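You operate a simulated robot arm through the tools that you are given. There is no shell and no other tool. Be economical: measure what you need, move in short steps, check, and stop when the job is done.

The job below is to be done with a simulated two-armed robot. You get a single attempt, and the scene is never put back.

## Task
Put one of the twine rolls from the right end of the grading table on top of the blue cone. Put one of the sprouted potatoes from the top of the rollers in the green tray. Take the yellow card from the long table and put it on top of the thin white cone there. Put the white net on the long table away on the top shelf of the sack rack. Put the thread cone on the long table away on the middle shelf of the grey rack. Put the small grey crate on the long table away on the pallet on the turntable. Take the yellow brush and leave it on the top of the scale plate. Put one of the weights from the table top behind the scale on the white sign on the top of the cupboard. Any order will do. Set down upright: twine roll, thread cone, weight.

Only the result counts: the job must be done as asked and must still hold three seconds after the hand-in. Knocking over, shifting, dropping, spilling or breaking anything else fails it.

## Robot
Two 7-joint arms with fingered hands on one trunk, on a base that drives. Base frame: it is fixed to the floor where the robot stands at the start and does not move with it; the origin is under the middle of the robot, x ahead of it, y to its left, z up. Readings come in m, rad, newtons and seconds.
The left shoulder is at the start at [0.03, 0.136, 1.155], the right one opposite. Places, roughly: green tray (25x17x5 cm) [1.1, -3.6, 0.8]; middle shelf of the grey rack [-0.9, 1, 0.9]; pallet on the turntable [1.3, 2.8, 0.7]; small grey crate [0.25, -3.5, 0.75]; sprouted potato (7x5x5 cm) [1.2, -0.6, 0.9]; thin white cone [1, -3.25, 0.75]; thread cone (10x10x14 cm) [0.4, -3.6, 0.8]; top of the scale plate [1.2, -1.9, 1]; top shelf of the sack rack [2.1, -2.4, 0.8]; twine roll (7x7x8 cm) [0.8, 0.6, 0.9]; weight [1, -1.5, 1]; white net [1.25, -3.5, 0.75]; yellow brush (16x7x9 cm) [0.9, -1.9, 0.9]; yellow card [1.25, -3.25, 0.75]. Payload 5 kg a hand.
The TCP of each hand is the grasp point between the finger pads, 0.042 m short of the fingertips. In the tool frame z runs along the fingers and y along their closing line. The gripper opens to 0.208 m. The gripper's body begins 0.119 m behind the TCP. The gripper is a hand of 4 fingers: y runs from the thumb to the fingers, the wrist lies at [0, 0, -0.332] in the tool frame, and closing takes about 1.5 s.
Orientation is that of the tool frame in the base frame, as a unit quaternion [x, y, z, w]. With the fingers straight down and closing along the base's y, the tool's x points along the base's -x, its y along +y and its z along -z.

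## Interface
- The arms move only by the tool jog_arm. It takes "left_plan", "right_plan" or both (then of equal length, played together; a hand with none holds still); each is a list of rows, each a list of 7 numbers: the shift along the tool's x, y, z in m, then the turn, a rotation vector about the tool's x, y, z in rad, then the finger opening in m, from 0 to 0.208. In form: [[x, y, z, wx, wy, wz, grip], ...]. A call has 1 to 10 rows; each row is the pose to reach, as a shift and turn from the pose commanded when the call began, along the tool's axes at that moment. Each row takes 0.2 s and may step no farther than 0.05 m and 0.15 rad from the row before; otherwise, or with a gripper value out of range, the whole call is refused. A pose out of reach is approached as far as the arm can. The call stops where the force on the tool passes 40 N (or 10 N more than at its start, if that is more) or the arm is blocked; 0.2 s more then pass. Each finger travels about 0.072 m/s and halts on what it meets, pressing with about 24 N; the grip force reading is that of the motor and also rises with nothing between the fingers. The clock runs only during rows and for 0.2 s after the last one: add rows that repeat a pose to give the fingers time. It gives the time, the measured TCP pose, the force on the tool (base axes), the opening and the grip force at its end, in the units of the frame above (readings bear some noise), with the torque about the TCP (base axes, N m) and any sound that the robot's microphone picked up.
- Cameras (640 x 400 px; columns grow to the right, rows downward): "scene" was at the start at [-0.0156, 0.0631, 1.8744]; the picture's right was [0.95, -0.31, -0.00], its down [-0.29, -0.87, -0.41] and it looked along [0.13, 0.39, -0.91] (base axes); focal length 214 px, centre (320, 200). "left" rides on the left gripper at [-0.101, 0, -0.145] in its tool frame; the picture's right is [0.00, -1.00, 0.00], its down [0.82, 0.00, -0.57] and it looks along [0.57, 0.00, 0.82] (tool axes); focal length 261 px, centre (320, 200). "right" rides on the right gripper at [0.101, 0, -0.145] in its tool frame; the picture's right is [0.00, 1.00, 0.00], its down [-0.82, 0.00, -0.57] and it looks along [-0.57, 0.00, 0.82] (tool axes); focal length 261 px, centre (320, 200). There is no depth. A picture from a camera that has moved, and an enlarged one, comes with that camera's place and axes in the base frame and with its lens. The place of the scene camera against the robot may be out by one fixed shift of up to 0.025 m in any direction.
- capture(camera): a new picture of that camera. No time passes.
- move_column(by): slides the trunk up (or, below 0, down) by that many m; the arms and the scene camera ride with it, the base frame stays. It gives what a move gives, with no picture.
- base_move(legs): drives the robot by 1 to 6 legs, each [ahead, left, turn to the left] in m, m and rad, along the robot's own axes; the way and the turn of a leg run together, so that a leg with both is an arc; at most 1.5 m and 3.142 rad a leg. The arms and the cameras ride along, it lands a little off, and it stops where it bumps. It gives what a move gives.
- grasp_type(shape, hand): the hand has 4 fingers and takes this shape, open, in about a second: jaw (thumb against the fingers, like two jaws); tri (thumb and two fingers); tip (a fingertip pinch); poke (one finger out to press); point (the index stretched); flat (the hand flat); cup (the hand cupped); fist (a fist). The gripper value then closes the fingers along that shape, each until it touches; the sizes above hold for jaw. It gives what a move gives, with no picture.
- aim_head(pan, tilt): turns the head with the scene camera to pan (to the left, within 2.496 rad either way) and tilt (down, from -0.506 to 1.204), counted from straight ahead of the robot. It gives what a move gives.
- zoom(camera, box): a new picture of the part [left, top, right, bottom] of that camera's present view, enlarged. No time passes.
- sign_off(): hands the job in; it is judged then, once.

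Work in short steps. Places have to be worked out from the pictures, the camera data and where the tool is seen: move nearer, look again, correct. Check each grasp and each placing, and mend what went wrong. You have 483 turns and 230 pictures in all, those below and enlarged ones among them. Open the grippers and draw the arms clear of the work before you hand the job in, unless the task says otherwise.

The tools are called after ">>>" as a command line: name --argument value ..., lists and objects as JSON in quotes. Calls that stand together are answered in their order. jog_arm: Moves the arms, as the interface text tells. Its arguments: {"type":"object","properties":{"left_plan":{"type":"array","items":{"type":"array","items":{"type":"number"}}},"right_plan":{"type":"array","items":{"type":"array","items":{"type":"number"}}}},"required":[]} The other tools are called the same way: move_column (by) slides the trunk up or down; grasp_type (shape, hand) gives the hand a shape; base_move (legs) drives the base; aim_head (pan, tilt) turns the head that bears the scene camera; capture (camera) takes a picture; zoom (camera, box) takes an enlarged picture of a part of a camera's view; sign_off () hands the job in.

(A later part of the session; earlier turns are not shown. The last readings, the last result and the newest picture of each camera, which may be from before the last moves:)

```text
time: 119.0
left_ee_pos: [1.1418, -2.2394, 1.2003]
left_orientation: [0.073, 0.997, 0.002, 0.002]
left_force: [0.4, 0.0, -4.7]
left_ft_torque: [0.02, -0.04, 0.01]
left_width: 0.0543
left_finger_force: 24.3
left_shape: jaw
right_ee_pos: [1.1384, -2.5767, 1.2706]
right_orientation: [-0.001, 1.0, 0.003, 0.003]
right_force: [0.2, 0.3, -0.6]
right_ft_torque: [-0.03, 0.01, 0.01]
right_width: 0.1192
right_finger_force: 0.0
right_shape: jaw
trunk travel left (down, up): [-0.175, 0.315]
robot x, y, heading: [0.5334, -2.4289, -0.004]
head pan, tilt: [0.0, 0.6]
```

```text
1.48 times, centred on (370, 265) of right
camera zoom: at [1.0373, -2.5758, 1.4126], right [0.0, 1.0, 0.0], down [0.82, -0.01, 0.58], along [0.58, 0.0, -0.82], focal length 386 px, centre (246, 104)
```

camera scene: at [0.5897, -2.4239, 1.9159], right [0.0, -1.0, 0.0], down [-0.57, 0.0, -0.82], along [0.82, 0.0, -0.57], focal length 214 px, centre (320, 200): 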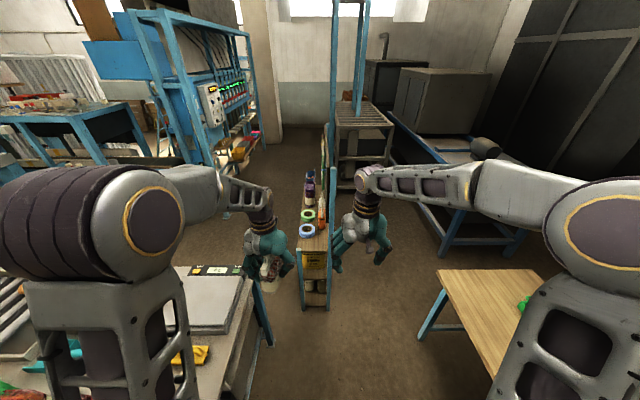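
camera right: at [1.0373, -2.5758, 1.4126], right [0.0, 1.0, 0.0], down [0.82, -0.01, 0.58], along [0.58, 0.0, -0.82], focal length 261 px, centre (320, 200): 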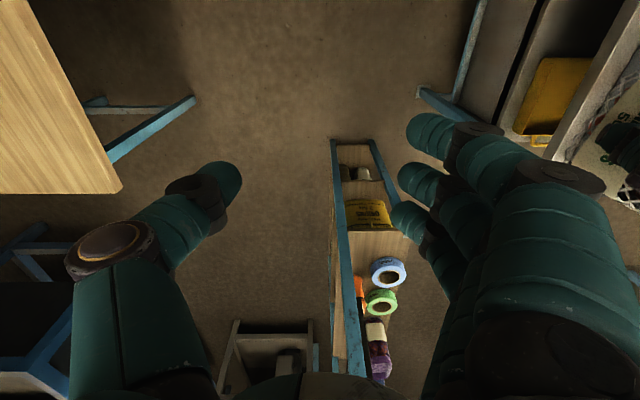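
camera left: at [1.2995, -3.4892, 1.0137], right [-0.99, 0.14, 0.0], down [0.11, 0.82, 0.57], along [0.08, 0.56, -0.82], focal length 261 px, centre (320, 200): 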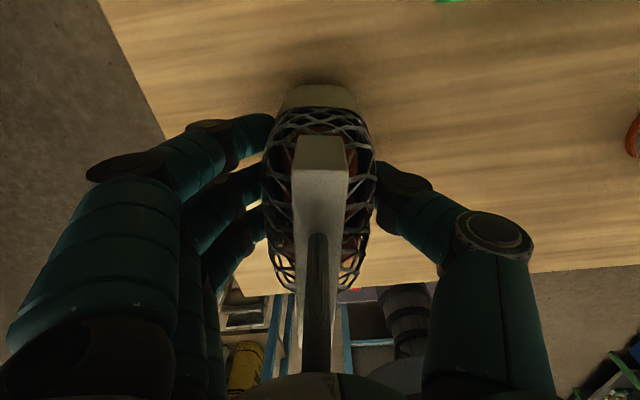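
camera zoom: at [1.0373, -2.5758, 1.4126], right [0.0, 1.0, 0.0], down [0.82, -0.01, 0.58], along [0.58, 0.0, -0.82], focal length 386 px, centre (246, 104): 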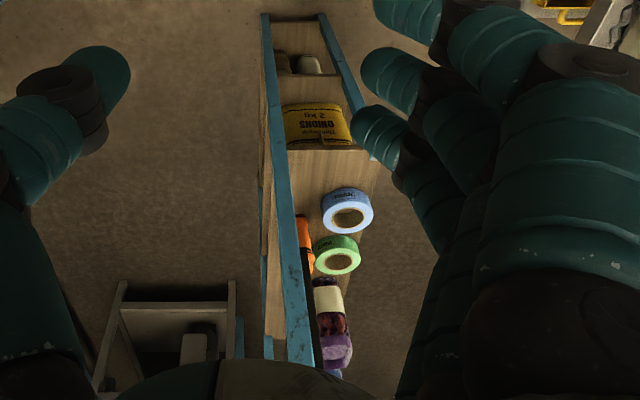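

There is a free strip (~0.11 m) at the near end before the blue tape, maybe more at the far end. I raise the right hand and drive 0.3 m forward for a better look.

>>> jog_arm --right_plan '[[0.04, -0.02, -0.02, 0, 0, 0, 0.12], [0.08, -0.04, -0.04, 0, 0, 0, 0.12], [0.12, -0.06, -0.06, 0, 0, 0, 0.12], [0.16, -0.08, -0.08, 0, 0, 0, 0.12], [0.2, -0.09, -0.1, 0, 0, 0, 0.12]]' --left_plan '[[0.03, 0.01, -0.01, 0, 0, 0, 0.03], [0.06, 0.02, -0.02, 0, 0, 0, 0.03], [0.09, 0.03, -0.03, 0, 0, 0, 0.03], [0.12, 0.04, -0.04, 0, 0, 0, 0.03], [0.15, 0.05, -0.05, 0, 0, 0, 0.03]]'

>>> base_move --legs '[[0.4, 0, 0]]'

>>> aim_head --pan 0.0 --tilt 0.85

>>> capture --camera "scene"

>>> zoom --camera "scene" --box '[260, 60, 400, 220]'

```text
time: 120.2
left_ee_pos: [0.9977, -2.1673, 1.25]
left_orientation: [0.073, 0.997, 0.002, 0.004]
left_force: [-2.3, 0.7, -3.6]
left_ft_torque: [-0.09, -0.26, 0.05]
left_width: 0.0541
left_finger_force: 24.1
left_shape: jaw
right_ee_pos: [0.933, -2.6663, 1.3701]
right_orientation: [0.0, 1.0, 0.002, 0.005]
right_force: [-2.3, 0.5, 1.3]
right_ft_torque: [-0.08, -0.31, 0.03]
right_width: 0.1191
right_finger_force: 0.0
right_shape: jaw
trunk travel left (down, up): [-0.175, 0.315]
robot x, y, heading: [0.5346, -2.4282, -0.002]
head pan, tilt: [0.0, 0.6]
```

```text
time: 122.7
left_ee_pos: [1.3986, -2.1685, 1.2493]
left_orientation: [0.072, 0.997, 0.001, 0.002]
left_force: [0.1, 0.1, -5.9]
left_ft_torque: [-0.03, 0.05, 0.03]
left_width: 0.0539
left_finger_force: 23.9
left_shape: jaw
right_ee_pos: [1.3365, -2.6668, 1.3665]
right_orientation: [-0.001, 1.0, 0.001, 0.004]
right_force: [0.9, -0.5, -0.4]
right_ft_torque: [0.0, 0.1, 0.0]
right_width: 0.1189
right_finger_force: 0.2
right_shape: jaw
trunk travel left (down, up): [-0.175, 0.315]
robot x, y, heading: [0.9307, -2.4301, 0.001]
head pan, tilt: [0.0, 0.6]
```

```text
time: 123.4
left_ee_pos: [1.396, -2.1674, 1.2489]
left_orientation: [0.072, 0.997, 0.002, 0.003]
left_force: [-0.8, -0.6, -4.5]
left_ft_torque: [0.01, -0.06, 0.01]
left_width: 0.0542
left_finger_force: 24.3
left_shape: jaw
right_ee_pos: [1.3358, -2.6674, 1.3679]
right_orientation: [-0.001, 1.0, 0.002, 0.003]
right_force: [-0.6, -0.7, -0.5]
right_ft_torque: [0.02, -0.04, 0.02]
right_width: 0.1195
right_finger_force: 0.0
right_shape: jaw
trunk travel left (down, up): [-0.175, 0.315]
robot x, y, heading: [0.9357, -2.4291, 0.002]
head pan, tilt: [0.0, 0.85]
```

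```text
141 pictures are left
camera scene: at [0.9766, -2.4245, 1.8951], right [0.0, -1.0, 0.0], down [-0.75, 0.0, -0.66], along [0.66, 0.0, -0.75], focal length 214 px, centre (320, 200)
```

scene: 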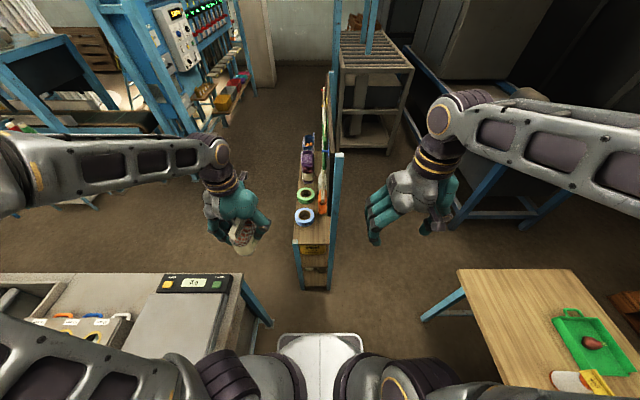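

```text
2.50 times, centred on (330, 140) of scene
camera zoom: at [0.9766, -2.4245, 1.8951], right [0.0, -1.0, 0.0], down [-0.75, 0.0, -0.66], along [0.66, 0.0, -0.75], focal length 536 px, centre (295, 350)
```

zoom: 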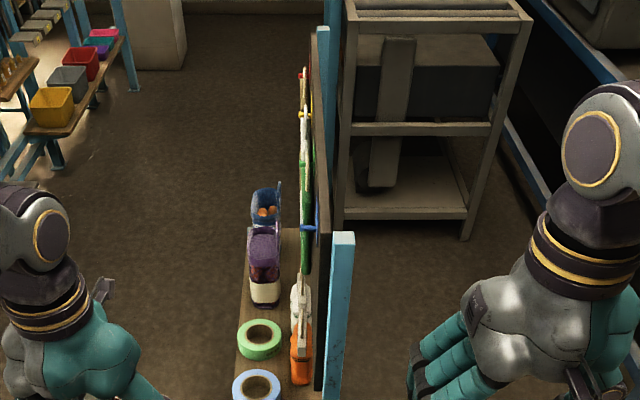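

The near strip spans x≈1.61–1.72, y≈-2.27…-2.47, shelf z≈0.79. I'll set the bag across it (long axis along y), so I yaw the left hand by -1.717 rad with its camera ending on the +y side.

>>> jog_arm --left_plan '[[0, 0, 0, 0, 0, -0.145, 0.03], [0, 0, 0, 0, 0, -0.29, 0.03], [0, 0, 0, 0, 0, -0.435, 0.03], [0, 0, 0, 0, 0, -0.58, 0.03], [0, 0, 0, 0, 0, -0.725, 0.03], [0, 0, 0, 0, 0, -0.87, 0.03], [0, 0, 0, 0, 0, -1.015, 0.03], [0, 0, 0, 0, 0, -1.16, 0.03], [0, 0, 0, 0, 0, -1.305, 0.03], [0, 0, 0, 0, 0, -1.45, 0.03]]'

>>> jog_arm --left_plan '[[0, 0, 0, 0, 0, -0.135, 0.03], [0, 0, 0, 0, 0, -0.267, 0.03]]'

>>> capture --camera "left"

>>> capture --camera "scene"

```text
time: 125.8
left_ee_pos: [1.3672, -2.0933, 1.201]
left_orientation: [-0.646, 0.761, 0.024, -0.049]
left_force: [-1.4, 0.9, -4.4]
left_ft_torque: [-0.2, -0.2, 0.03]
left_width: 0.0539
left_finger_force: 24.1
left_shape: jaw
left hand out of reach, approached as far as the arm can: row 10
right_ee_pos: [1.3335, -2.6655, 1.368]
right_orientation: [-0.001, 1.0, 0.001, 0.004]
right_force: [-0.8, 1.2, 0.0]
right_ft_torque: [-0.06, -0.13, 0.02]
right_width: 0.1194
right_finger_force: 0.1
right_shape: jaw
trunk travel left (down, up): [-0.175, 0.315]
robot x, y, heading: [0.9323, -2.4289, 0.005]
head pan, tilt: [0.0, 0.85]
stopped in row 10 (left hand): the arm was blocked; the commanded pose is now the measured one
```

```text
time: 126.4
left_ee_pos: [1.3668, -2.098, 1.2015]
left_orientation: [0.743, -0.667, -0.032, 0.044]
left_force: [-0.8, -2.2, -5.5]
left_ft_torque: [0.25, -0.12, -0.03]
left_width: 0.0537
left_finger_force: 23.9
left_shape: jaw
right_ee_pos: [1.3346, -2.671, 1.3655]
right_orientation: [-0.001, 1.0, 0.003, 0.002]
right_force: [0.7, -2.6, -0.4]
right_ft_torque: [0.47, 0.01, -0.02]
right_width: 0.1192
right_finger_force: 0.1
right_shape: jaw
trunk travel left (down, up): [-0.175, 0.315]
robot x, y, heading: [0.9335, -2.4292, 0.0]
head pan, tilt: [0.0, 0.85]
```

```text
139 pictures are left
camera left: at [1.3708, -1.9946, 1.3447], right [0.99, 0.11, -0.11], down [0.15, -0.8, 0.58], along [-0.02, -0.59, -0.81], focal length 261 px, centre (320, 200)
```

left: 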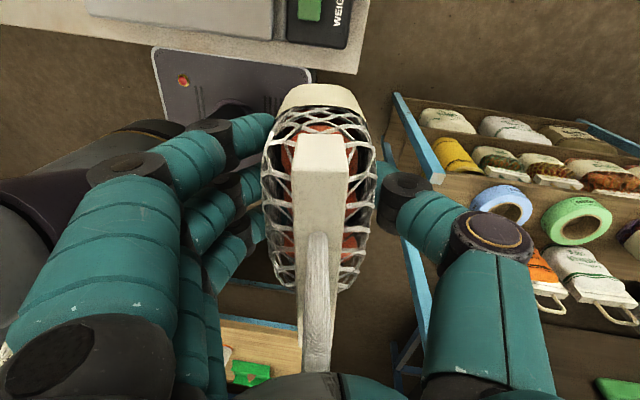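

```text
138 pictures are left
camera scene: at [0.9768, -2.4307, 1.8952], right [0.0, -1.0, 0.0], down [-0.75, 0.0, -0.66], along [0.66, 0.0, -0.75], focal length 214 px, centre (320, 200)
```

scene: 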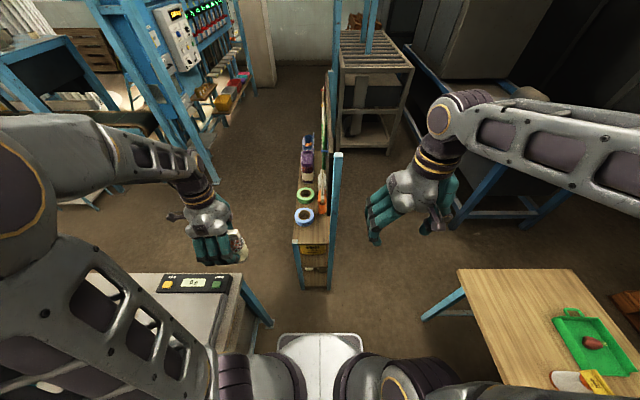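

The bag is nearly across; a small tilt remains from the joint limit. I move it above the strip while levelling.

>>> jog_arm --left_plan '[[0.035, -0.0287, -0.0024, 0.012, 0, 0.012, 0.03], [0.07, -0.0574, -0.0047, 0.024, 0, 0.024, 0.03], [0.106, -0.086, -0.007, 0.037, 0, 0.037, 0.03], [0.141, -0.115, -0.0095, 0.049, 0, 0.049, 0.03], [0.176, -0.1436, -0.0118, 0.061, 0, 0.061, 0.03], [0.211, -0.172, -0.014, 0.073, 0, 0.073, 0.03], [0.247, -0.201, -0.0166, 0.086, 0, 0.086, 0.03], [0.282, -0.23, -0.019, 0.098, 0, 0.098, 0.03], [0.317, -0.2585, -0.0213, 0.11, 0, 0.11, 0.03]]'

>>> capture --camera "left"

>>> zoom --camera "scene" --box '[240, 130, 400, 270]'

```text
time: 128.4
left_ee_pos: [1.6611, -2.383, 1.1989]
left_orientation: [-0.706, 0.708, -0.007, -0.006]
left_force: [0.6, 0.3, -5.5]
left_ft_torque: [-0.01, 0.08, -0.03]
left_width: 0.0539
left_finger_force: 23.9
left_shape: jaw
right_ee_pos: [1.3381, -2.6684, 1.3674]
right_orientation: [-0.001, 1.0, 0.002, 0.002]
right_force: [0.5, -0.6, -1.3]
right_ft_torque: [0.12, 0.13, 0.02]
right_width: 0.1191
right_finger_force: 0.0
right_shape: jaw
trunk travel left (down, up): [-0.175, 0.315]
robot x, y, heading: [0.9316, -2.4354, 0.001]
head pan, tilt: [0.0, 0.85]
```

```text
137 pictures are left
camera left: at [1.6595, -2.2797, 1.3411], right [1.0, 0.0, 0.0], down [0.0, -0.81, 0.59], along [0.0, -0.59, -0.81], focal length 261 px, centre (320, 200)
```

left: 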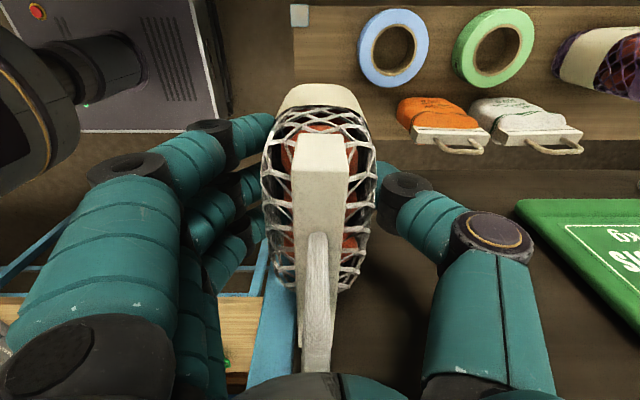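

```text
2.86 times, centred on (320, 200) of scene
camera zoom: at [0.9794, -2.4264, 1.8949], right [0.0, -1.0, 0.0], down [-0.75, 0.0, -0.66], along [0.66, 0.0, -0.75], focal length 613 px, centre (320, 200)
```

zoom: 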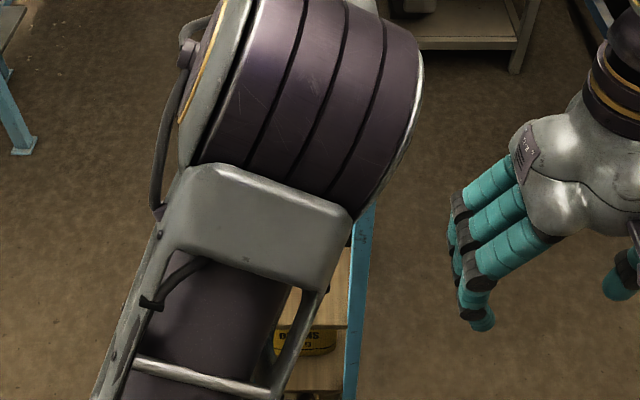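

The left view shows the shelf clearly: free strip x≈1.605–1.725. I nudge and lower the bag to just above the shelf.

>>> jog_arm --left_plan '[[-0.01, -0.004, 0.03, 0, 0, 0, 0.03], [-0.01, -0.004, 0.075, 0, 0, 0, 0.03], [-0.01, -0.004, 0.12, 0, 0, 0, 0.03], [-0.01, -0.004, 0.165, 0, 0, 0, 0.03], [-0.01, -0.004, 0.21, 0, 0, 0, 0.03], [-0.01, -0.004, 0.25, 0, 0, 0, 0.03], [-0.01, -0.004, 0.28, 0, 0, 0, 0.03]]'

>>> capture --camera "left"

```text
time: 130.0
left_ee_pos: [1.666, -2.377, 0.9175]
left_orientation: [-0.705, 0.709, -0.009, -0.005]
left_force: [1.8, 0.4, -4.3]
left_ft_torque: [0.0, 0.12, 0.02]
left_width: 0.054
left_finger_force: 24.1
left_shape: jaw
right_ee_pos: [1.337, -2.6673, 1.3678]
right_orientation: [-0.001, 1.0, 0.002, 0.003]
right_force: [0.1, -0.1, -0.3]
right_ft_torque: [-0.01, 0.05, -0.03]
right_width: 0.1191
right_finger_force: 0.0
right_shape: jaw
trunk travel left (down, up): [-0.175, 0.315]
robot x, y, heading: [0.9319, -2.4344, 0.005]
head pan, tilt: [0.0, 0.85]
```

```text
135 pictures are left
camera left: at [1.6644, -2.2743, 1.0594], right [1.0, 0.0, 0.01], down [0.0, -0.81, 0.59], along [0.0, -0.59, -0.81], focal length 261 px, centre (320, 200)
```

left: 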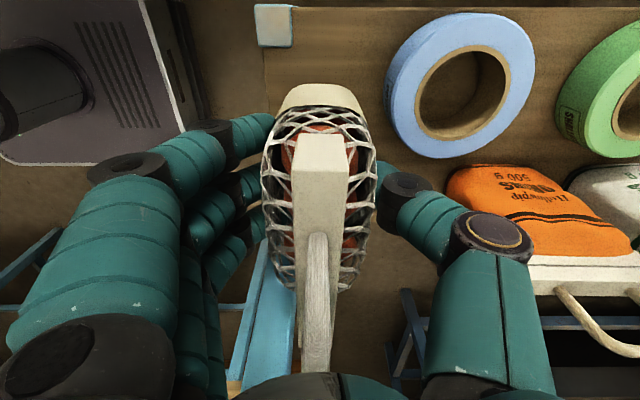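

Positioned well between shelf end and tape. Lower to contact in small steps.

>>> jog_arm --left_plan '[[0, 0, 0.01, 0, 0, 0, 0.03], [0, 0, 0.02, 0, 0, 0, 0.03], [0, 0, 0.026, 0, 0, 0, 0.03], [0, 0, 0.032, 0, 0, 0, 0.03]]'

```text
time: 131.0
left_ee_pos: [1.6649, -2.3779, 0.8849]
left_orientation: [-0.706, 0.708, -0.008, -0.005]
left_force: [0.6, 0.4, -5.7]
left_ft_torque: [-0.02, -0.01, -0.03]
left_width: 0.0543
left_finger_force: 23.2
left_shape: jaw
right_ee_pos: [1.3366, -2.6674, 1.3668]
right_orientation: [-0.001, 1.0, 0.002, 0.003]
right_force: [-1.1, -0.1, 0.1]
right_ft_torque: [0.0, -0.03, 0.0]
right_width: 0.1194
right_finger_force: 0.0
right_shape: jaw
trunk travel left (down, up): [-0.175, 0.315]
robot x, y, heading: [0.9323, -2.4299, -0.002]
head pan, tilt: [0.0, 0.85]
```

>>> jog_arm --left_plan '[[0, 0, 0.004, 0, 0, 0, 0.03], [0, 0, 0.008, 0, 0, 0, 0.03], [0, 0, 0.012, 0, 0, 0, 0.03]]'

>>> capture --camera "left"

```text
time: 131.8
left_ee_pos: [1.6653, -2.3782, 0.8737]
left_orientation: [-0.706, 0.708, -0.007, -0.005]
left_force: [-0.4, -0.4, -5.5]
left_ft_torque: [-0.02, 0.02, -0.03]
left_width: 0.0536
left_finger_force: 23.7
left_shape: jaw
right_ee_pos: [1.3368, -2.6678, 1.3657]
right_orientation: [-0.001, 1.0, 0.002, 0.003]
right_force: [-0.2, -0.3, 0.3]
right_ft_torque: [0.0, -0.01, -0.02]
right_width: 0.1192
right_finger_force: 0.1
right_shape: jaw
trunk travel left (down, up): [-0.175, 0.315]
robot x, y, heading: [0.9293, -2.4327, 0.001]
head pan, tilt: [0.0, 0.85]
```

```text
134 pictures are left
camera left: at [1.6638, -2.275, 1.016], right [1.0, 0.0, 0.0], down [0.0, -0.81, 0.59], along [0.0, -0.59, -0.81], focal length 261 px, centre (320, 200)
```

left: 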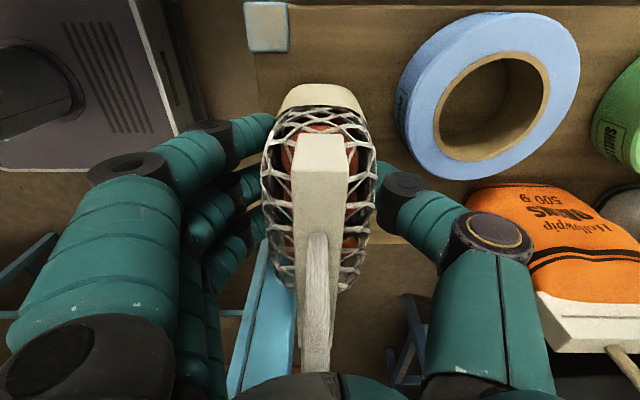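

Re-estimating from the three views, shelf z≈0.74, so about 4 cm remains. Continue lowering, guarded.

>>> jog_arm --left_plan '[[0, 0, 0.01, 0, 0, 0, 0.03], [0, 0, 0.018, 0, 0, 0, 0.03], [0, 0, 0.024, 0, 0, 0, 0.03], [0, 0, 0.029, 0, 0, 0, 0.03]]'

```text
time: 132.4
left_ee_pos: [1.6679, -2.3788, 0.864]
left_orientation: [-0.706, 0.709, -0.012, -0.004]
left_force: [-12.4, 1.3, 32.3]
left_ft_torque: [0.08, 0.98, 0.0]
left_width: 0.0568
left_finger_force: 23.9
left_shape: jaw
right_ee_pos: [1.3343, -2.6668, 1.3673]
right_orientation: [-0.001, 1.0, 0.002, 0.004]
right_force: [0.5, 0.9, 0.5]
right_ft_torque: [-0.05, 0.09, 0.0]
right_width: 0.1192
right_finger_force: 0.2
right_shape: jaw
trunk travel left (down, up): [-0.175, 0.315]
robot x, y, heading: [0.937, -2.4287, 0.002]
head pan, tilt: [0.0, 0.85]
stopped in row 2 (left hand): the force on the tool passed its limit (the readings are from after the stop); the commanded pose is now the measured one
```

Contact with shelf at TCP 0.864. Relieve 2 mm and open slowly.

>>> jog_arm --left_plan '[[0, 0, -0.002, 0, 0, 0, 0.055], [0, 0, -0.002, 0, 0, 0, 0.06], [0, 0, -0.002, 0, 0, 0, 0.07], [0, 0, -0.002, 0, 0, 0, 0.08], [0, 0, -0.002, 0, 0, 0, 0.09], [0, 0, -0.002, 0, 0, 0, 0.1]]'

>>> capture --camera "left"

```text
time: 133.8
left_ee_pos: [1.6672, -2.3793, 0.8637]
left_orientation: [-0.706, 0.708, -0.011, -0.004]
left_force: [-0.5, -0.7, 0.8]
left_ft_torque: [-0.03, 0.02, -0.01]
left_width: 0.0989
left_finger_force: 0.1
left_shape: jaw
right_ee_pos: [1.3368, -2.6673, 1.3664]
right_orientation: [-0.001, 1.0, 0.002, 0.004]
right_force: [0.1, 0.1, 0.1]
right_ft_torque: [-0.02, -0.04, 0.02]
right_width: 0.1194
right_finger_force: 0.0
right_shape: jaw
trunk travel left (down, up): [-0.175, 0.315]
robot x, y, heading: [0.9342, -2.4307, 0.0]
head pan, tilt: [0.0, 0.85]
```

```text
133 pictures are left
camera left: at [1.666, -2.2758, 1.0072], right [1.0, 0.0, 0.01], down [-0.01, -0.81, 0.59], along [0.01, -0.59, -0.81], focal length 261 px, centre (320, 200)
```

left: 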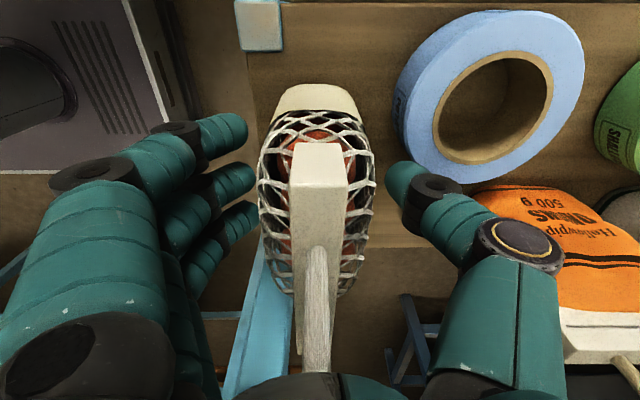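

The bag stands on the shelf. Raise the hand straight up.

>>> jog_arm --left_plan '[[0, 0, -0.03, 0, 0, 0, 0.1], [0, 0, -0.07, 0, 0, 0, 0.1], [0, 0, -0.115, 0, 0, 0, 0.1], [0, 0, -0.16, 0, 0, 0, 0.1], [0, 0, -0.205, 0, 0, 0, 0.1], [0, 0, -0.25, 0, 0, 0, 0.1], [0, 0, -0.295, 0, 0, 0, 0.1], [0, 0, -0.34, 0, 0, 0, 0.1]]'

>>> capture --camera "left"

```text
time: 135.6
left_ee_pos: [1.6624, -2.3727, 1.2054]
left_orientation: [-0.706, 0.708, -0.011, -0.004]
left_force: [-1.1, 0.6, 0.5]
left_ft_torque: [-0.03, -0.1, 0.0]
left_width: 0.0993
left_finger_force: 0.0
left_shape: jaw
right_ee_pos: [1.3344, -2.6671, 1.3676]
right_orientation: [-0.001, 1.0, 0.002, 0.004]
right_force: [-1.0, 0.0, -0.3]
right_ft_torque: [-0.06, -0.1, -0.02]
right_width: 0.1194
right_finger_force: 0.1
right_shape: jaw
trunk travel left (down, up): [-0.175, 0.315]
robot x, y, heading: [0.9319, -2.4297, 0.002]
head pan, tilt: [0.0, 0.85]
```

```text
132 pictures are left
camera left: at [1.6605, -2.2682, 1.348], right [1.0, 0.0, 0.01], down [-0.01, -0.81, 0.59], along [0.01, -0.59, -0.81], focal length 261 px, centre (320, 200)
```

left: 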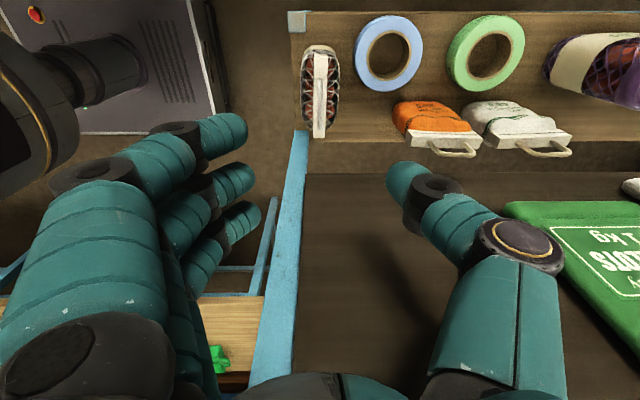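

Net is placed. I retract the left hand and undo its yaw.

>>> jog_arm --left_plan '[[0, 0.04, -0.02, 0, 0, 0, 0.1], [0, 0.08, -0.03, 0, 0, 0, 0.1], [-0.02, 0.12, -0.04, 0, 0, 0, 0.1], [-0.04, 0.16, -0.045, 0, 0, 0.1, 0.1], [-0.06, 0.2, -0.045, 0, 0, 0.24, 0.1], [-0.08, 0.24, -0.045, 0, 0, 0.38, 0.1], [-0.1, 0.28, -0.045, 0, 0, 0.52, 0.1], [-0.12, 0.31, -0.045, 0, 0, 0.66, 0.1], [-0.14, 0.31, -0.045, 0, 0, 0.8, 0.1], [-0.16, 0.31, -0.045, 0, 0, 0.94, 0.1]]'

>>> jog_arm --left_plan '[[0, 0, 0, 0, 0, 0.14, 0.1], [0, 0, 0, 0, 0, 0.28, 0.1], [0, 0, 0, 0, 0, 0.42, 0.1], [0, 0, 0, 0, 0, 0.56, 0.1], [0, 0, 0, 0, 0, 0.63, 0.1]]'

```text
time: 137.8
left_ee_pos: [1.355, -2.2092, 1.2433]
left_orientation: [-0.307, 0.952, -0.012, 0.001]
left_force: [0.3, -0.6, 0.6]
left_ft_torque: [-0.04, -0.04, -0.01]
left_width: 0.0994
left_finger_force: 0.1
left_shape: jaw
right_ee_pos: [1.3352, -2.6655, 1.3676]
right_orientation: [-0.001, 1.0, 0.002, 0.004]
right_force: [0.0, 0.2, 0.3]
right_ft_torque: [-0.02, -0.04, 0.04]
right_width: 0.1195
right_finger_force: 0.1
right_shape: jaw
trunk travel left (down, up): [-0.175, 0.315]
robot x, y, heading: [0.936, -2.4296, 0.001]
head pan, tilt: [0.0, 0.85]
```

```text
time: 139.0
left_ee_pos: [1.3552, -2.209, 1.242]
left_orientation: [0.003, 1.0, -0.011, 0.005]
left_force: [0.8, 0.3, 0.8]
left_ft_torque: [-0.01, -0.07, -0.01]
left_width: 0.0997
left_finger_force: 0.0
left_shape: jaw
right_ee_pos: [1.3368, -2.6663, 1.3669]
right_orientation: [-0.001, 1.0, 0.002, 0.003]
right_force: [-0.4, 0.6, 0.2]
right_ft_torque: [-0.01, -0.01, -0.01]
right_width: 0.1193
right_finger_force: 0.0
right_shape: jaw
trunk travel left (down, up): [-0.175, 0.315]
robot x, y, heading: [0.9324, -2.4305, -0.002]
head pan, tilt: [0.0, 0.85]
```

Now I back off to y≈-2.63 and turn to face the table end (+y).

>>> base_move --legs '[[0, -0.2, 0], [0, 0, 1.571]]'

>>> aim_head --pan -0.1 --tilt 0.8

>>> capture --camera "scene"

>>> capture --camera "right"

```text
time: 144.4
left_ee_pos: [0.7088, -2.2114, 1.2425]
left_orientation: [0.708, -0.706, 0.004, -0.01]
left_force: [0.2, -0.7, 0.2]
left_ft_torque: [0.02, -0.02, -0.03]
left_width: 0.0994
left_finger_force: 0.0
left_shape: jaw
right_ee_pos: [1.166, -2.2279, 1.3678]
right_orientation: [0.71, -0.704, -0.004, -0.002]
right_force: [-0.7, 0.0, 0.3]
right_ft_torque: [0.02, 0.01, 0.01]
right_width: 0.1194
right_finger_force: 0.0
right_shape: jaw
trunk travel left (down, up): [-0.175, 0.315]
robot x, y, heading: [0.9315, -2.6348, 1.578]
head pan, tilt: [0.0, 0.85]
```

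```text
time: 145.1
left_ee_pos: [0.7096, -2.2116, 1.243]
left_orientation: [0.708, -0.706, 0.003, -0.011]
left_force: [-0.2, 0.6, -0.5]
left_ft_torque: [0.0, 0.02, -0.02]
left_width: 0.0995
left_finger_force: 0.1
left_shape: jaw
right_ee_pos: [1.1667, -2.2272, 1.3685]
right_orientation: [0.711, -0.703, -0.004, -0.001]
right_force: [0.0, 0.2, -0.6]
right_ft_torque: [0.0, -0.02, 0.02]
right_width: 0.1193
right_finger_force: 0.1
right_shape: jaw
trunk travel left (down, up): [-0.175, 0.315]
robot x, y, heading: [0.9353, -2.6358, 1.577]
head pan, tilt: [-0.099, 0.799]
```

```text
131 pictures are left
camera scene: at [0.9362, -2.5751, 1.8991], right [1.0, -0.09, 0.0], down [-0.07, -0.71, -0.7], along [0.06, 0.69, -0.72], focal length 214 px, centre (320, 200)
```

scene: 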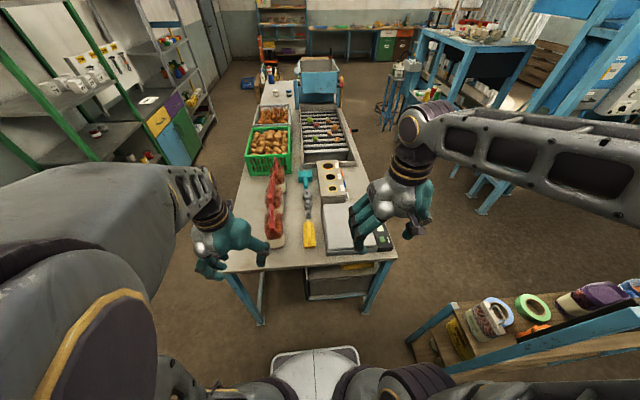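

```text
130 pictures are left
camera right: at [1.1679, -2.3291, 1.5099], right [-1.0, 0.0, 0.0], down [0.0, 0.82, 0.58], along [-0.01, 0.58, -0.82], focal length 261 px, centre (320, 200)
```

right: 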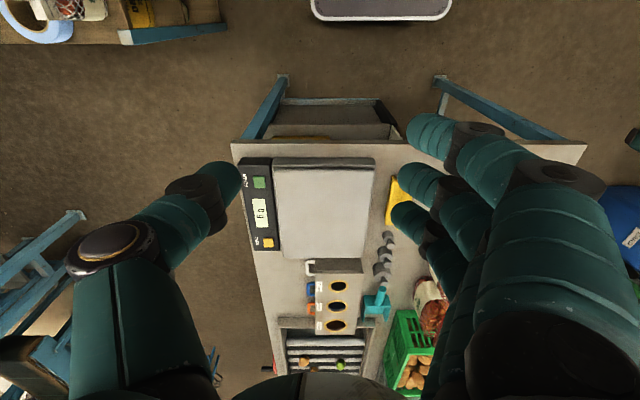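

From here brush (≈(0.95,-1.92)) and scale plate (x 1.03–1.28, y -2.05…-1.74) are both reachable by the right hand. I move above the brush.

>>> jog_arm --right_plan '[[-0.035, 0.02, 0, 0, 0, 0, 0.12], [-0.07, 0.045, 0.01, 0, 0, 0, 0.12], [-0.105, 0.07, 0.03, 0, 0, 0, 0.12], [-0.14, 0.095, 0.05, 0, 0, 0, 0.12], [-0.175, 0.12, 0.07, 0, 0, 0, 0.12], [-0.21, 0.145, 0.09, 0, 0, 0, 0.12], [-0.245, 0.17, 0.11, 0, 0, 0, 0.12], [-0.28, 0.195, 0.13, 0, 0, 0, 0.12], [-0.307, 0.217, 0.16, 0, 0, 0, 0.12], [-0.307, 0.217, 0.2, 0, 0, 0, 0.12]]'

>>> capture --camera "right"

```text
time: 147.3
left_ee_pos: [0.7103, -2.2124, 1.2438]
left_orientation: [0.708, -0.706, 0.005, -0.012]
left_force: [1.1, 0.1, 0.8]
left_ft_torque: [-0.03, -0.02, 0.01]
left_width: 0.0995
left_finger_force: 0.1
left_shape: jaw
right_ee_pos: [0.9457, -1.9219, 1.1698]
right_orientation: [0.71, -0.704, -0.003, -0.001]
right_force: [1.3, 0.5, 0.5]
right_ft_torque: [-0.08, 0.06, 0.01]
right_width: 0.1192
right_finger_force: 0.2
right_shape: jaw
trunk travel left (down, up): [-0.175, 0.315]
robot x, y, heading: [0.9336, -2.6319, 1.58]
head pan, tilt: [-0.099, 0.799]
```

```text
129 pictures are left
camera right: at [0.9473, -2.0225, 1.3122], right [-1.0, 0.0, 0.0], down [0.0, 0.82, 0.58], along [-0.01, 0.58, -0.82], focal length 261 px, centre (320, 200)
```

right: 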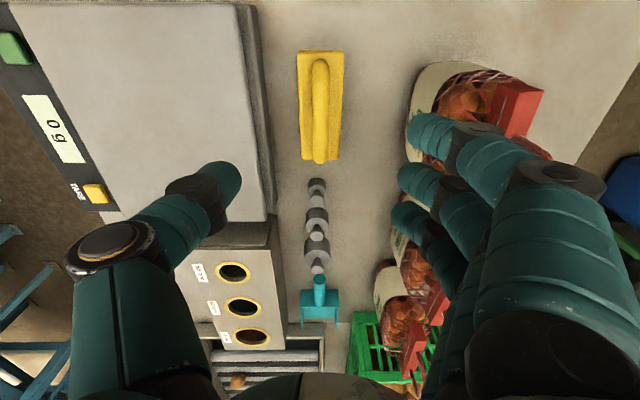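

Scale plate top is ≈0.97, close beside the brush, so I tilt the hand 0.2 rad (thumb side up) with a 0.065 opening and lower to z≈1.0.

>>> jog_arm --right_plan '[[0, 0, 0.01, 0.1, 0, 0, 0.09], [0, 0, 0.03, 0.2, 0, 0, 0.07], [0, 0, 0.07, 0.2, 0, 0, 0.065], [0, 0.001, 0.11, 0.2, 0, 0, 0.065], [-0.005, 0.001, 0.15, 0.2, 0, 0, 0.065], [-0.008, 0.001, 0.17, 0.2, 0, 0, 0.065]]'

>>> capture --camera "right"

>>> zoom --camera "scene" --box '[260, 150, 420, 270]'

```text
time: 148.7
left_ee_pos: [0.7099, -2.2134, 1.2428]
left_orientation: [0.708, -0.706, 0.004, -0.012]
left_force: [-0.3, -0.1, 0.4]
left_ft_torque: [-0.01, 0.0, 0.01]
left_width: 0.0994
left_finger_force: 0.0
left_shape: jaw
right_ee_pos: [0.9445, -1.9114, 0.9997]
right_orientation: [0.707, -0.7, 0.067, -0.072]
right_force: [-0.5, -0.2, 0.3]
right_ft_torque: [-0.01, -0.02, -0.01]
right_width: 0.0654
right_finger_force: 0.0
right_shape: jaw
trunk travel left (down, up): [-0.175, 0.315]
robot x, y, heading: [0.9306, -2.6295, 1.577]
head pan, tilt: [-0.099, 0.799]
```

```text
128 pictures are left
camera right: at [0.9173, -2.0131, 1.1392], right [-0.98, 0.0, -0.2], down [-0.12, 0.82, 0.57], along [0.16, 0.58, -0.8], focal length 261 px, centre (320, 200)
```

right: 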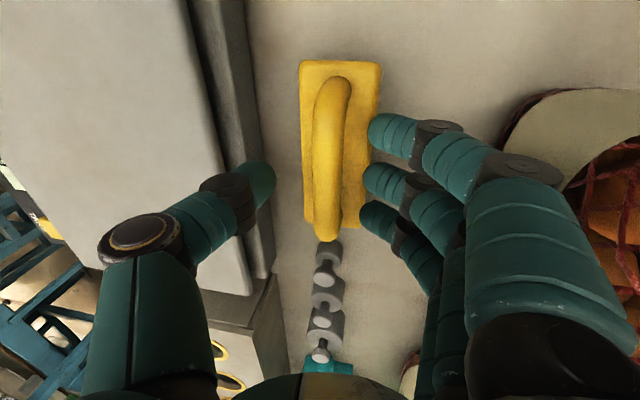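

```text
3.33 times, centred on (340, 210) of scene
camera zoom: at [0.9358, -2.5749, 1.8991], right [1.0, -0.09, 0.0], down [-0.07, -0.71, -0.7], along [0.06, 0.69, -0.72], focal length 715 px, centre (253, 167)
```

zoom: 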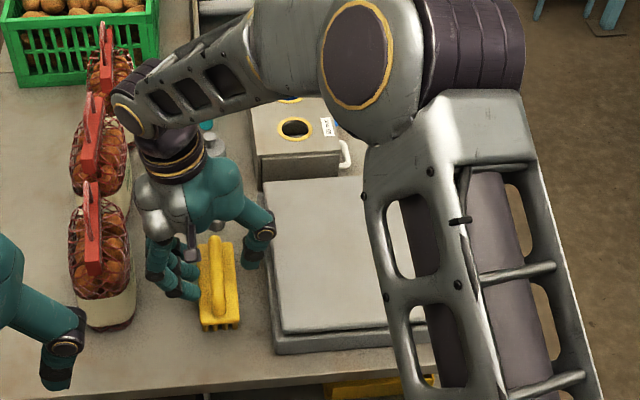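

Handle will be centred as the tilted hand descends. Lower 4.5 cm vertically and close.

>>> jog_arm --right_plan '[[0, 0.003, 0.015, 0, 0, 0, 0.065], [0, 0.006, 0.03, 0, 0, 0, 0.065], [0, 0.009, 0.044, 0, 0, 0, 0.065]]'

>>> capture --camera "right"

```text
time: 149.5
left_ee_pos: [0.709, -2.2124, 1.2425]
left_orientation: [0.708, -0.706, 0.004, -0.011]
left_force: [-1.1, -0.4, 0.1]
left_ft_torque: [-0.03, -0.04, -0.02]
left_width: 0.0996
left_finger_force: 0.0
left_shape: jaw
right_ee_pos: [0.9454, -1.9115, 0.9541]
right_orientation: [0.706, -0.701, 0.068, -0.072]
right_force: [0.0, 0.2, -0.1]
right_ft_torque: [-0.06, -0.03, -0.03]
right_width: 0.0655
right_finger_force: 0.0
right_shape: jaw
trunk travel left (down, up): [-0.175, 0.315]
robot x, y, heading: [0.933, -2.6349, 1.579]
head pan, tilt: [-0.099, 0.799]
```

```text
126 pictures are left
camera right: at [0.917, -2.0132, 1.0943], right [-0.98, 0.0, -0.2], down [-0.12, 0.82, 0.57], along [0.16, 0.58, -0.8], focal length 261 px, centre (320, 200)
```

right: 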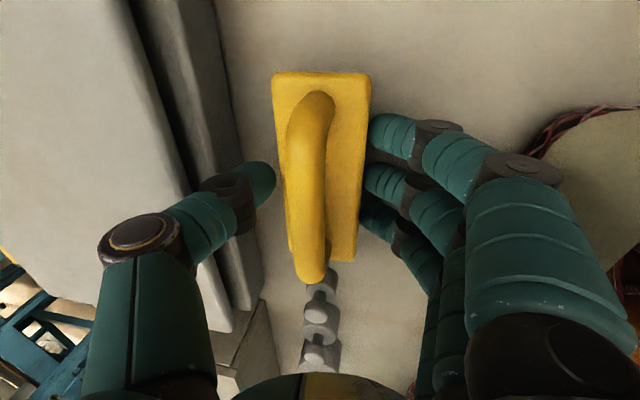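

Looks centred; I lower 1.2 cm more for a deeper grip and close.

>>> jog_arm --right_plan '[[0, 0, 0.012, 0, 0, 0, 0.065], [0, 0, 0.012, 0, 0, 0, 0.04], [0, 0, 0.012, 0, 0, 0, 0.015], [0, 0, 0.012, 0, 0, 0, 0.01], [0, 0, 0.012, 0, 0, 0, 0.01], [0, 0, 0.012, 0, 0, 0, 0.01]]'

>>> capture --camera "right"

```text
time: 150.1
left_ee_pos: [0.7082, -2.2137, 1.2438]
left_orientation: [0.708, -0.706, 0.002, -0.011]
left_force: [0.5, 0.6, -0.3]
left_ft_torque: [-0.08, 0.04, -0.02]
left_width: 0.0995
left_finger_force: 0.1
left_shape: jaw
right_ee_pos: [0.9398, -1.9107, 0.9492]
right_orientation: [0.708, -0.7, 0.062, -0.072]
right_force: [-4.2, -5.5, 20.7]
right_ft_torque: [-0.5, 0.94, 0.06]
right_width: 0.0582
right_finger_force: 23.4
right_shape: jaw
trunk travel left (down, up): [-0.175, 0.315]
robot x, y, heading: [0.9343, -2.6321, 1.578]
head pan, tilt: [-0.099, 0.799]
stopped in row 3 (right hand): the force on the tool passed its limit (the readings are from after the stop); the commanded pose is now the measured one
```

```text
125 pictures are left
camera right: at [0.9142, -2.0133, 1.0879], right [-0.98, 0.0, -0.19], down [-0.11, 0.81, 0.57], along [0.15, 0.58, -0.8], focal length 261 px, centre (320, 200)
```

right: 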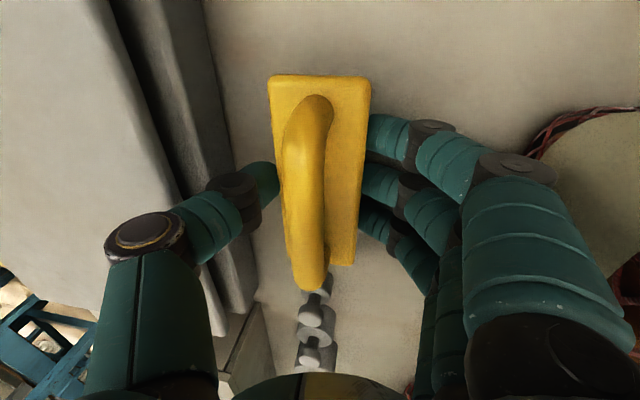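

Fingers meet the brush base. I relieve 5 mm upward and close firmly.

>>> jog_arm --right_plan '[[0, 0, -0.005, 0, 0, 0, 0.04], [0, 0, -0.005, 0, 0, 0, 0.03], [0, 0, -0.005, 0, 0, 0, 0.02], [0, 0, -0.005, 0, 0, 0, 0.02], [0, 0, -0.005, 0, 0, 0, 0.02]]'

>>> zoom --camera "right" --box '[200, 60, 440, 320]'

>>> zoom --camera "scene" --box '[280, 180, 380, 260]'

```text
time: 151.3
left_ee_pos: [0.7084, -2.2117, 1.2424]
left_orientation: [0.709, -0.706, 0.003, -0.011]
left_force: [-0.2, 0.1, 0.2]
left_ft_torque: [-0.02, 0.03, -0.03]
left_width: 0.0993
left_finger_force: 0.1
left_shape: jaw
right_ee_pos: [0.94, -1.9114, 0.9507]
right_orientation: [0.707, -0.7, 0.063, -0.072]
right_force: [0.0, -0.3, 0.1]
right_ft_torque: [-0.01, 0.0, 0.05]
right_width: 0.0566
right_finger_force: 24.0
right_shape: jaw
trunk travel left (down, up): [-0.175, 0.315]
robot x, y, heading: [0.9305, -2.6317, 1.581]
head pan, tilt: [-0.099, 0.799]
```

```text
1.54 times, centred on (320, 190) of right
camera zoom: at [0.9145, -2.0127, 1.0906], right [-0.98, 0.0, -0.19], down [-0.11, 0.81, 0.57], along [0.15, 0.58, -0.8], focal length 401 px, centre (320, 215)
```

zoom: 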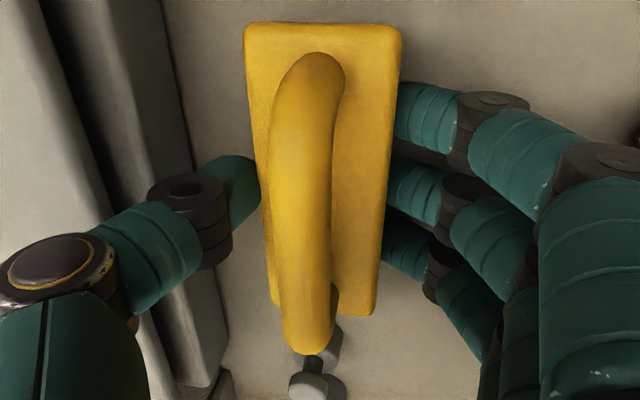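

```text
5.00 times, centred on (330, 220) of scene
camera zoom: at [0.9358, -2.5747, 1.8991], right [1.0, -0.09, 0.0], down [-0.07, -0.71, -0.7], along [0.06, 0.69, -0.72], focal length 1072 px, centre (270, 100)
```

zoom: 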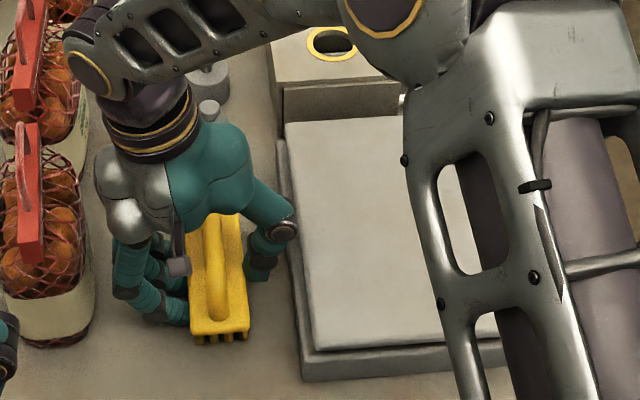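

Firm hold on the base. Lift vertically 0.17 m.

>>> jog_arm --right_plan '[[0, -0.005, -0.025, 0, 0, 0, 0.02], [0, -0.012, -0.06, 0, 0, 0, 0.02], [0, -0.02, -0.105, 0, 0, 0, 0.02], [0, -0.028, -0.148, 0, 0, 0, 0.02], [0, -0.032, -0.167, 0, 0, 0, 0.02]]'

>>> capture --camera "right"

```text
time: 152.5
left_ee_pos: [0.7076, -2.2135, 1.242]
left_orientation: [0.709, -0.705, 0.003, -0.011]
left_force: [-0.2, 0.0, -0.5]
left_ft_torque: [0.03, 0.03, 0.0]
left_width: 0.0994
left_finger_force: 0.0
left_shape: jaw
right_ee_pos: [0.9411, -1.9126, 1.1212]
right_orientation: [0.708, -0.7, 0.063, -0.072]
right_force: [0.3, -0.1, -0.9]
right_ft_torque: [0.02, 0.0, 0.0]
right_width: 0.0565
right_finger_force: 24.4
right_shape: jaw
trunk travel left (down, up): [-0.175, 0.315]
robot x, y, heading: [0.9329, -2.632, 1.577]
head pan, tilt: [-0.099, 0.799]
```

```text
122 pictures are left
camera right: at [0.9143, -2.0153, 1.261], right [-0.98, 0.0, -0.19], down [-0.11, 0.81, 0.57], along [0.15, 0.58, -0.8], focal length 261 px, centre (320, 200)
```

right: 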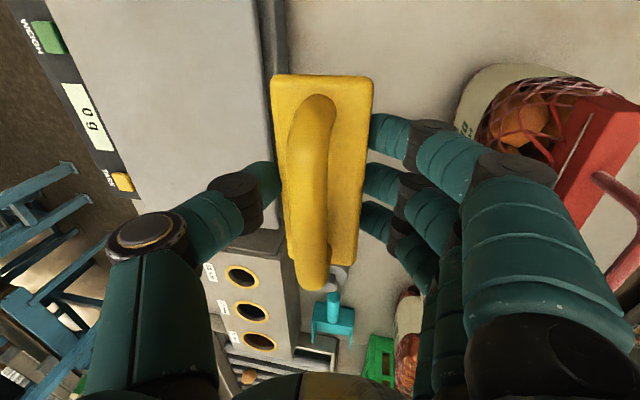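

Lifted. Move 0.21 m in +x over the plate centre and lower to ≈1.065.

>>> jog_arm --right_plan '[[0, -0.041, 0.008, 0, 0, 0, 0.02], [0, -0.082, 0.016, 0, 0, 0, 0.02], [0, -0.123, 0.024, 0, 0, 0, 0.02], [0, -0.165, 0.032, 0, 0, 0, 0.02], [0, -0.206, 0.04, 0, 0, 0, 0.02], [0, -0.2, 0.07, 0, 0, 0, 0.02], [0, -0.196, 0.093, 0, 0, 0, 0.02]]'

>>> capture --camera "right"

>>> zoom --camera "scene" --box '[280, 160, 440, 280]'

```text
time: 154.1
left_ee_pos: [0.7095, -2.2126, 1.2429]
left_orientation: [0.709, -0.706, 0.004, -0.01]
left_force: [1.2, 0.4, -0.1]
left_ft_torque: [-0.01, 0.1, -0.01]
left_width: 0.0995
left_finger_force: 0.0
left_shape: jaw
right_ee_pos: [1.1521, -1.9101, 1.0685]
right_orientation: [0.707, -0.701, 0.064, -0.073]
right_force: [-0.5, 0.2, -2.0]
right_ft_torque: [-0.02, 0.1, -0.03]
right_width: 0.0563
right_finger_force: 24.1
right_shape: jaw
trunk travel left (down, up): [-0.175, 0.315]
robot x, y, heading: [0.9328, -2.6333, 1.579]
head pan, tilt: [-0.099, 0.799]
```

```text
121 pictures are left
camera right: at [1.1258, -2.0119, 1.2075], right [-0.98, 0.0, -0.19], down [-0.11, 0.81, 0.57], along [0.15, 0.58, -0.8], focal length 261 px, centre (320, 200)
```

right: 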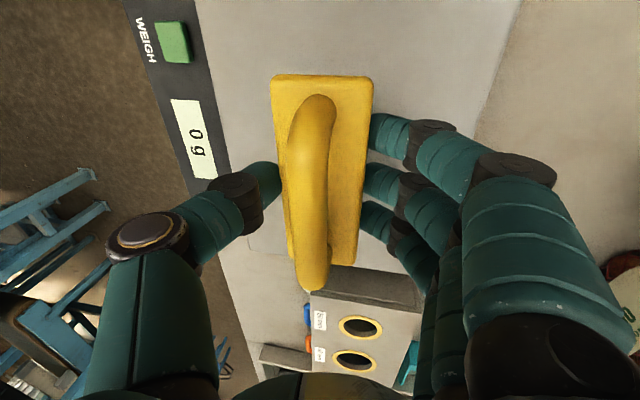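

```text
3.33 times, centred on (360, 220) of scene
camera zoom: at [0.937, -2.575, 1.8991], right [1.0, -0.09, 0.0], down [-0.07, -0.71, -0.7], along [0.06, 0.69, -0.72], focal length 715 px, centre (187, 133)
```

zoom: 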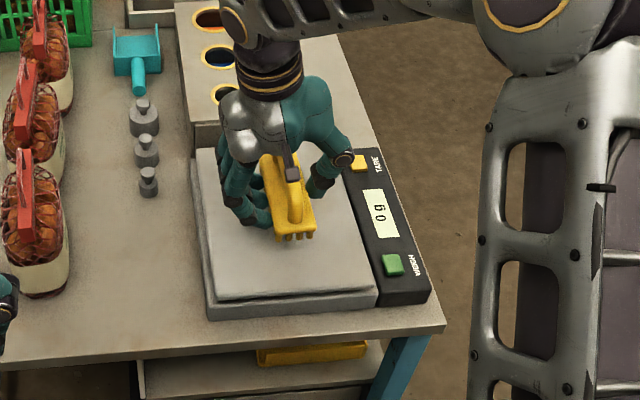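

Over the plate. Lower to contact slowly.

>>> jog_arm --right_plan '[[0, 0.001, 0.006, 0, 0, 0, 0.02], [0, 0.002, 0.012, 0, 0, 0, 0.02], [0, 0.003, 0.017, 0, 0, 0, 0.02], [0, 0.004, 0.021, 0, 0, 0, 0.02]]'

```text
time: 155.1
left_ee_pos: [0.7081, -2.2126, 1.2431]
left_orientation: [0.708, -0.706, 0.004, -0.011]
left_force: [-0.8, 0.1, -0.4]
left_ft_torque: [-0.02, 0.0, 0.0]
left_width: 0.0995
left_finger_force: 0.0
left_shape: jaw
right_ee_pos: [1.1501, -1.9092, 1.0465]
right_orientation: [0.707, -0.7, 0.064, -0.072]
right_force: [-0.4, 0.6, -1.2]
right_ft_torque: [0.0, 0.0, 0.0]
right_width: 0.0563
right_finger_force: 23.6
right_shape: jaw
trunk travel left (down, up): [-0.175, 0.315]
robot x, y, heading: [0.9314, -2.6316, 1.577]
head pan, tilt: [-0.099, 0.799]
```

>>> jog_arm --right_plan '[[0, 0.001, 0.004, 0, 0, 0, 0.02], [0, 0.0016, 0.008, 0, 0, 0, 0.02], [0, 0.0024, 0.012, 0, 0, 0, 0.02]]'

>>> zoom --camera "scene" --box '[310, 180, 400, 250]'

```text
time: 155.9
left_ee_pos: [0.7088, -2.2115, 1.2434]
left_orientation: [0.709, -0.705, 0.004, -0.011]
left_force: [0.7, -0.2, 0.3]
left_ft_torque: [-0.01, 0.05, -0.01]
left_width: 0.0995
left_finger_force: 0.1
left_shape: jaw
right_ee_pos: [1.1509, -1.9094, 1.033]
right_orientation: [0.707, -0.7, 0.064, -0.072]
right_force: [0.3, 0.2, -0.9]
right_ft_torque: [0.0, -0.01, 0.0]
right_width: 0.0567
right_finger_force: 23.9
right_shape: jaw
trunk travel left (down, up): [-0.175, 0.315]
robot x, y, heading: [0.9326, -2.6358, 1.575]
head pan, tilt: [-0.099, 0.799]
```

```text
5.71 times, centred on (355, 215) of scene
camera zoom: at [0.936, -2.5746, 1.8991], right [1.0, -0.09, 0.0], down [-0.07, -0.71, -0.7], along [0.06, 0.69, -0.72], focal length 1226 px, centre (120, 114)
```

zoom: 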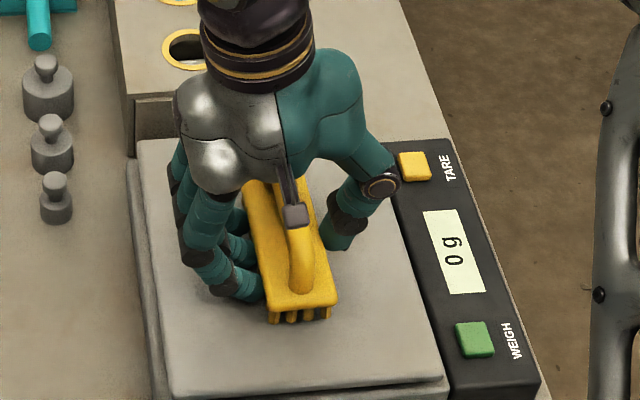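

Still no contact (scale reads 0 g). Continue in small steps.

>>> jog_arm --right_plan '[[0, 0.001, 0.004, 0, 0, 0, 0.02], [0, 0.0016, 0.008, 0, 0, 0, 0.02], [0, 0.0024, 0.012, 0, 0, 0, 0.02]]'

```text
time: 156.7
left_ee_pos: [0.7083, -2.2122, 1.2427]
left_orientation: [0.709, -0.706, 0.004, -0.011]
left_force: [0.0, 0.0, 0.1]
left_ft_torque: [-0.02, 0.0, 0.03]
left_width: 0.0992
left_finger_force: 0.1
left_shape: jaw
right_ee_pos: [1.1511, -1.909, 1.0228]
right_orientation: [0.707, -0.701, 0.063, -0.072]
right_force: [-0.3, -0.6, 5.2]
right_ft_torque: [-0.26, 0.21, 0.03]
right_width: 0.0565
right_finger_force: 23.7
right_shape: jaw
trunk travel left (down, up): [-0.175, 0.315]
robot x, y, heading: [0.9335, -2.6372, 1.576]
head pan, tilt: [-0.099, 0.799]
```

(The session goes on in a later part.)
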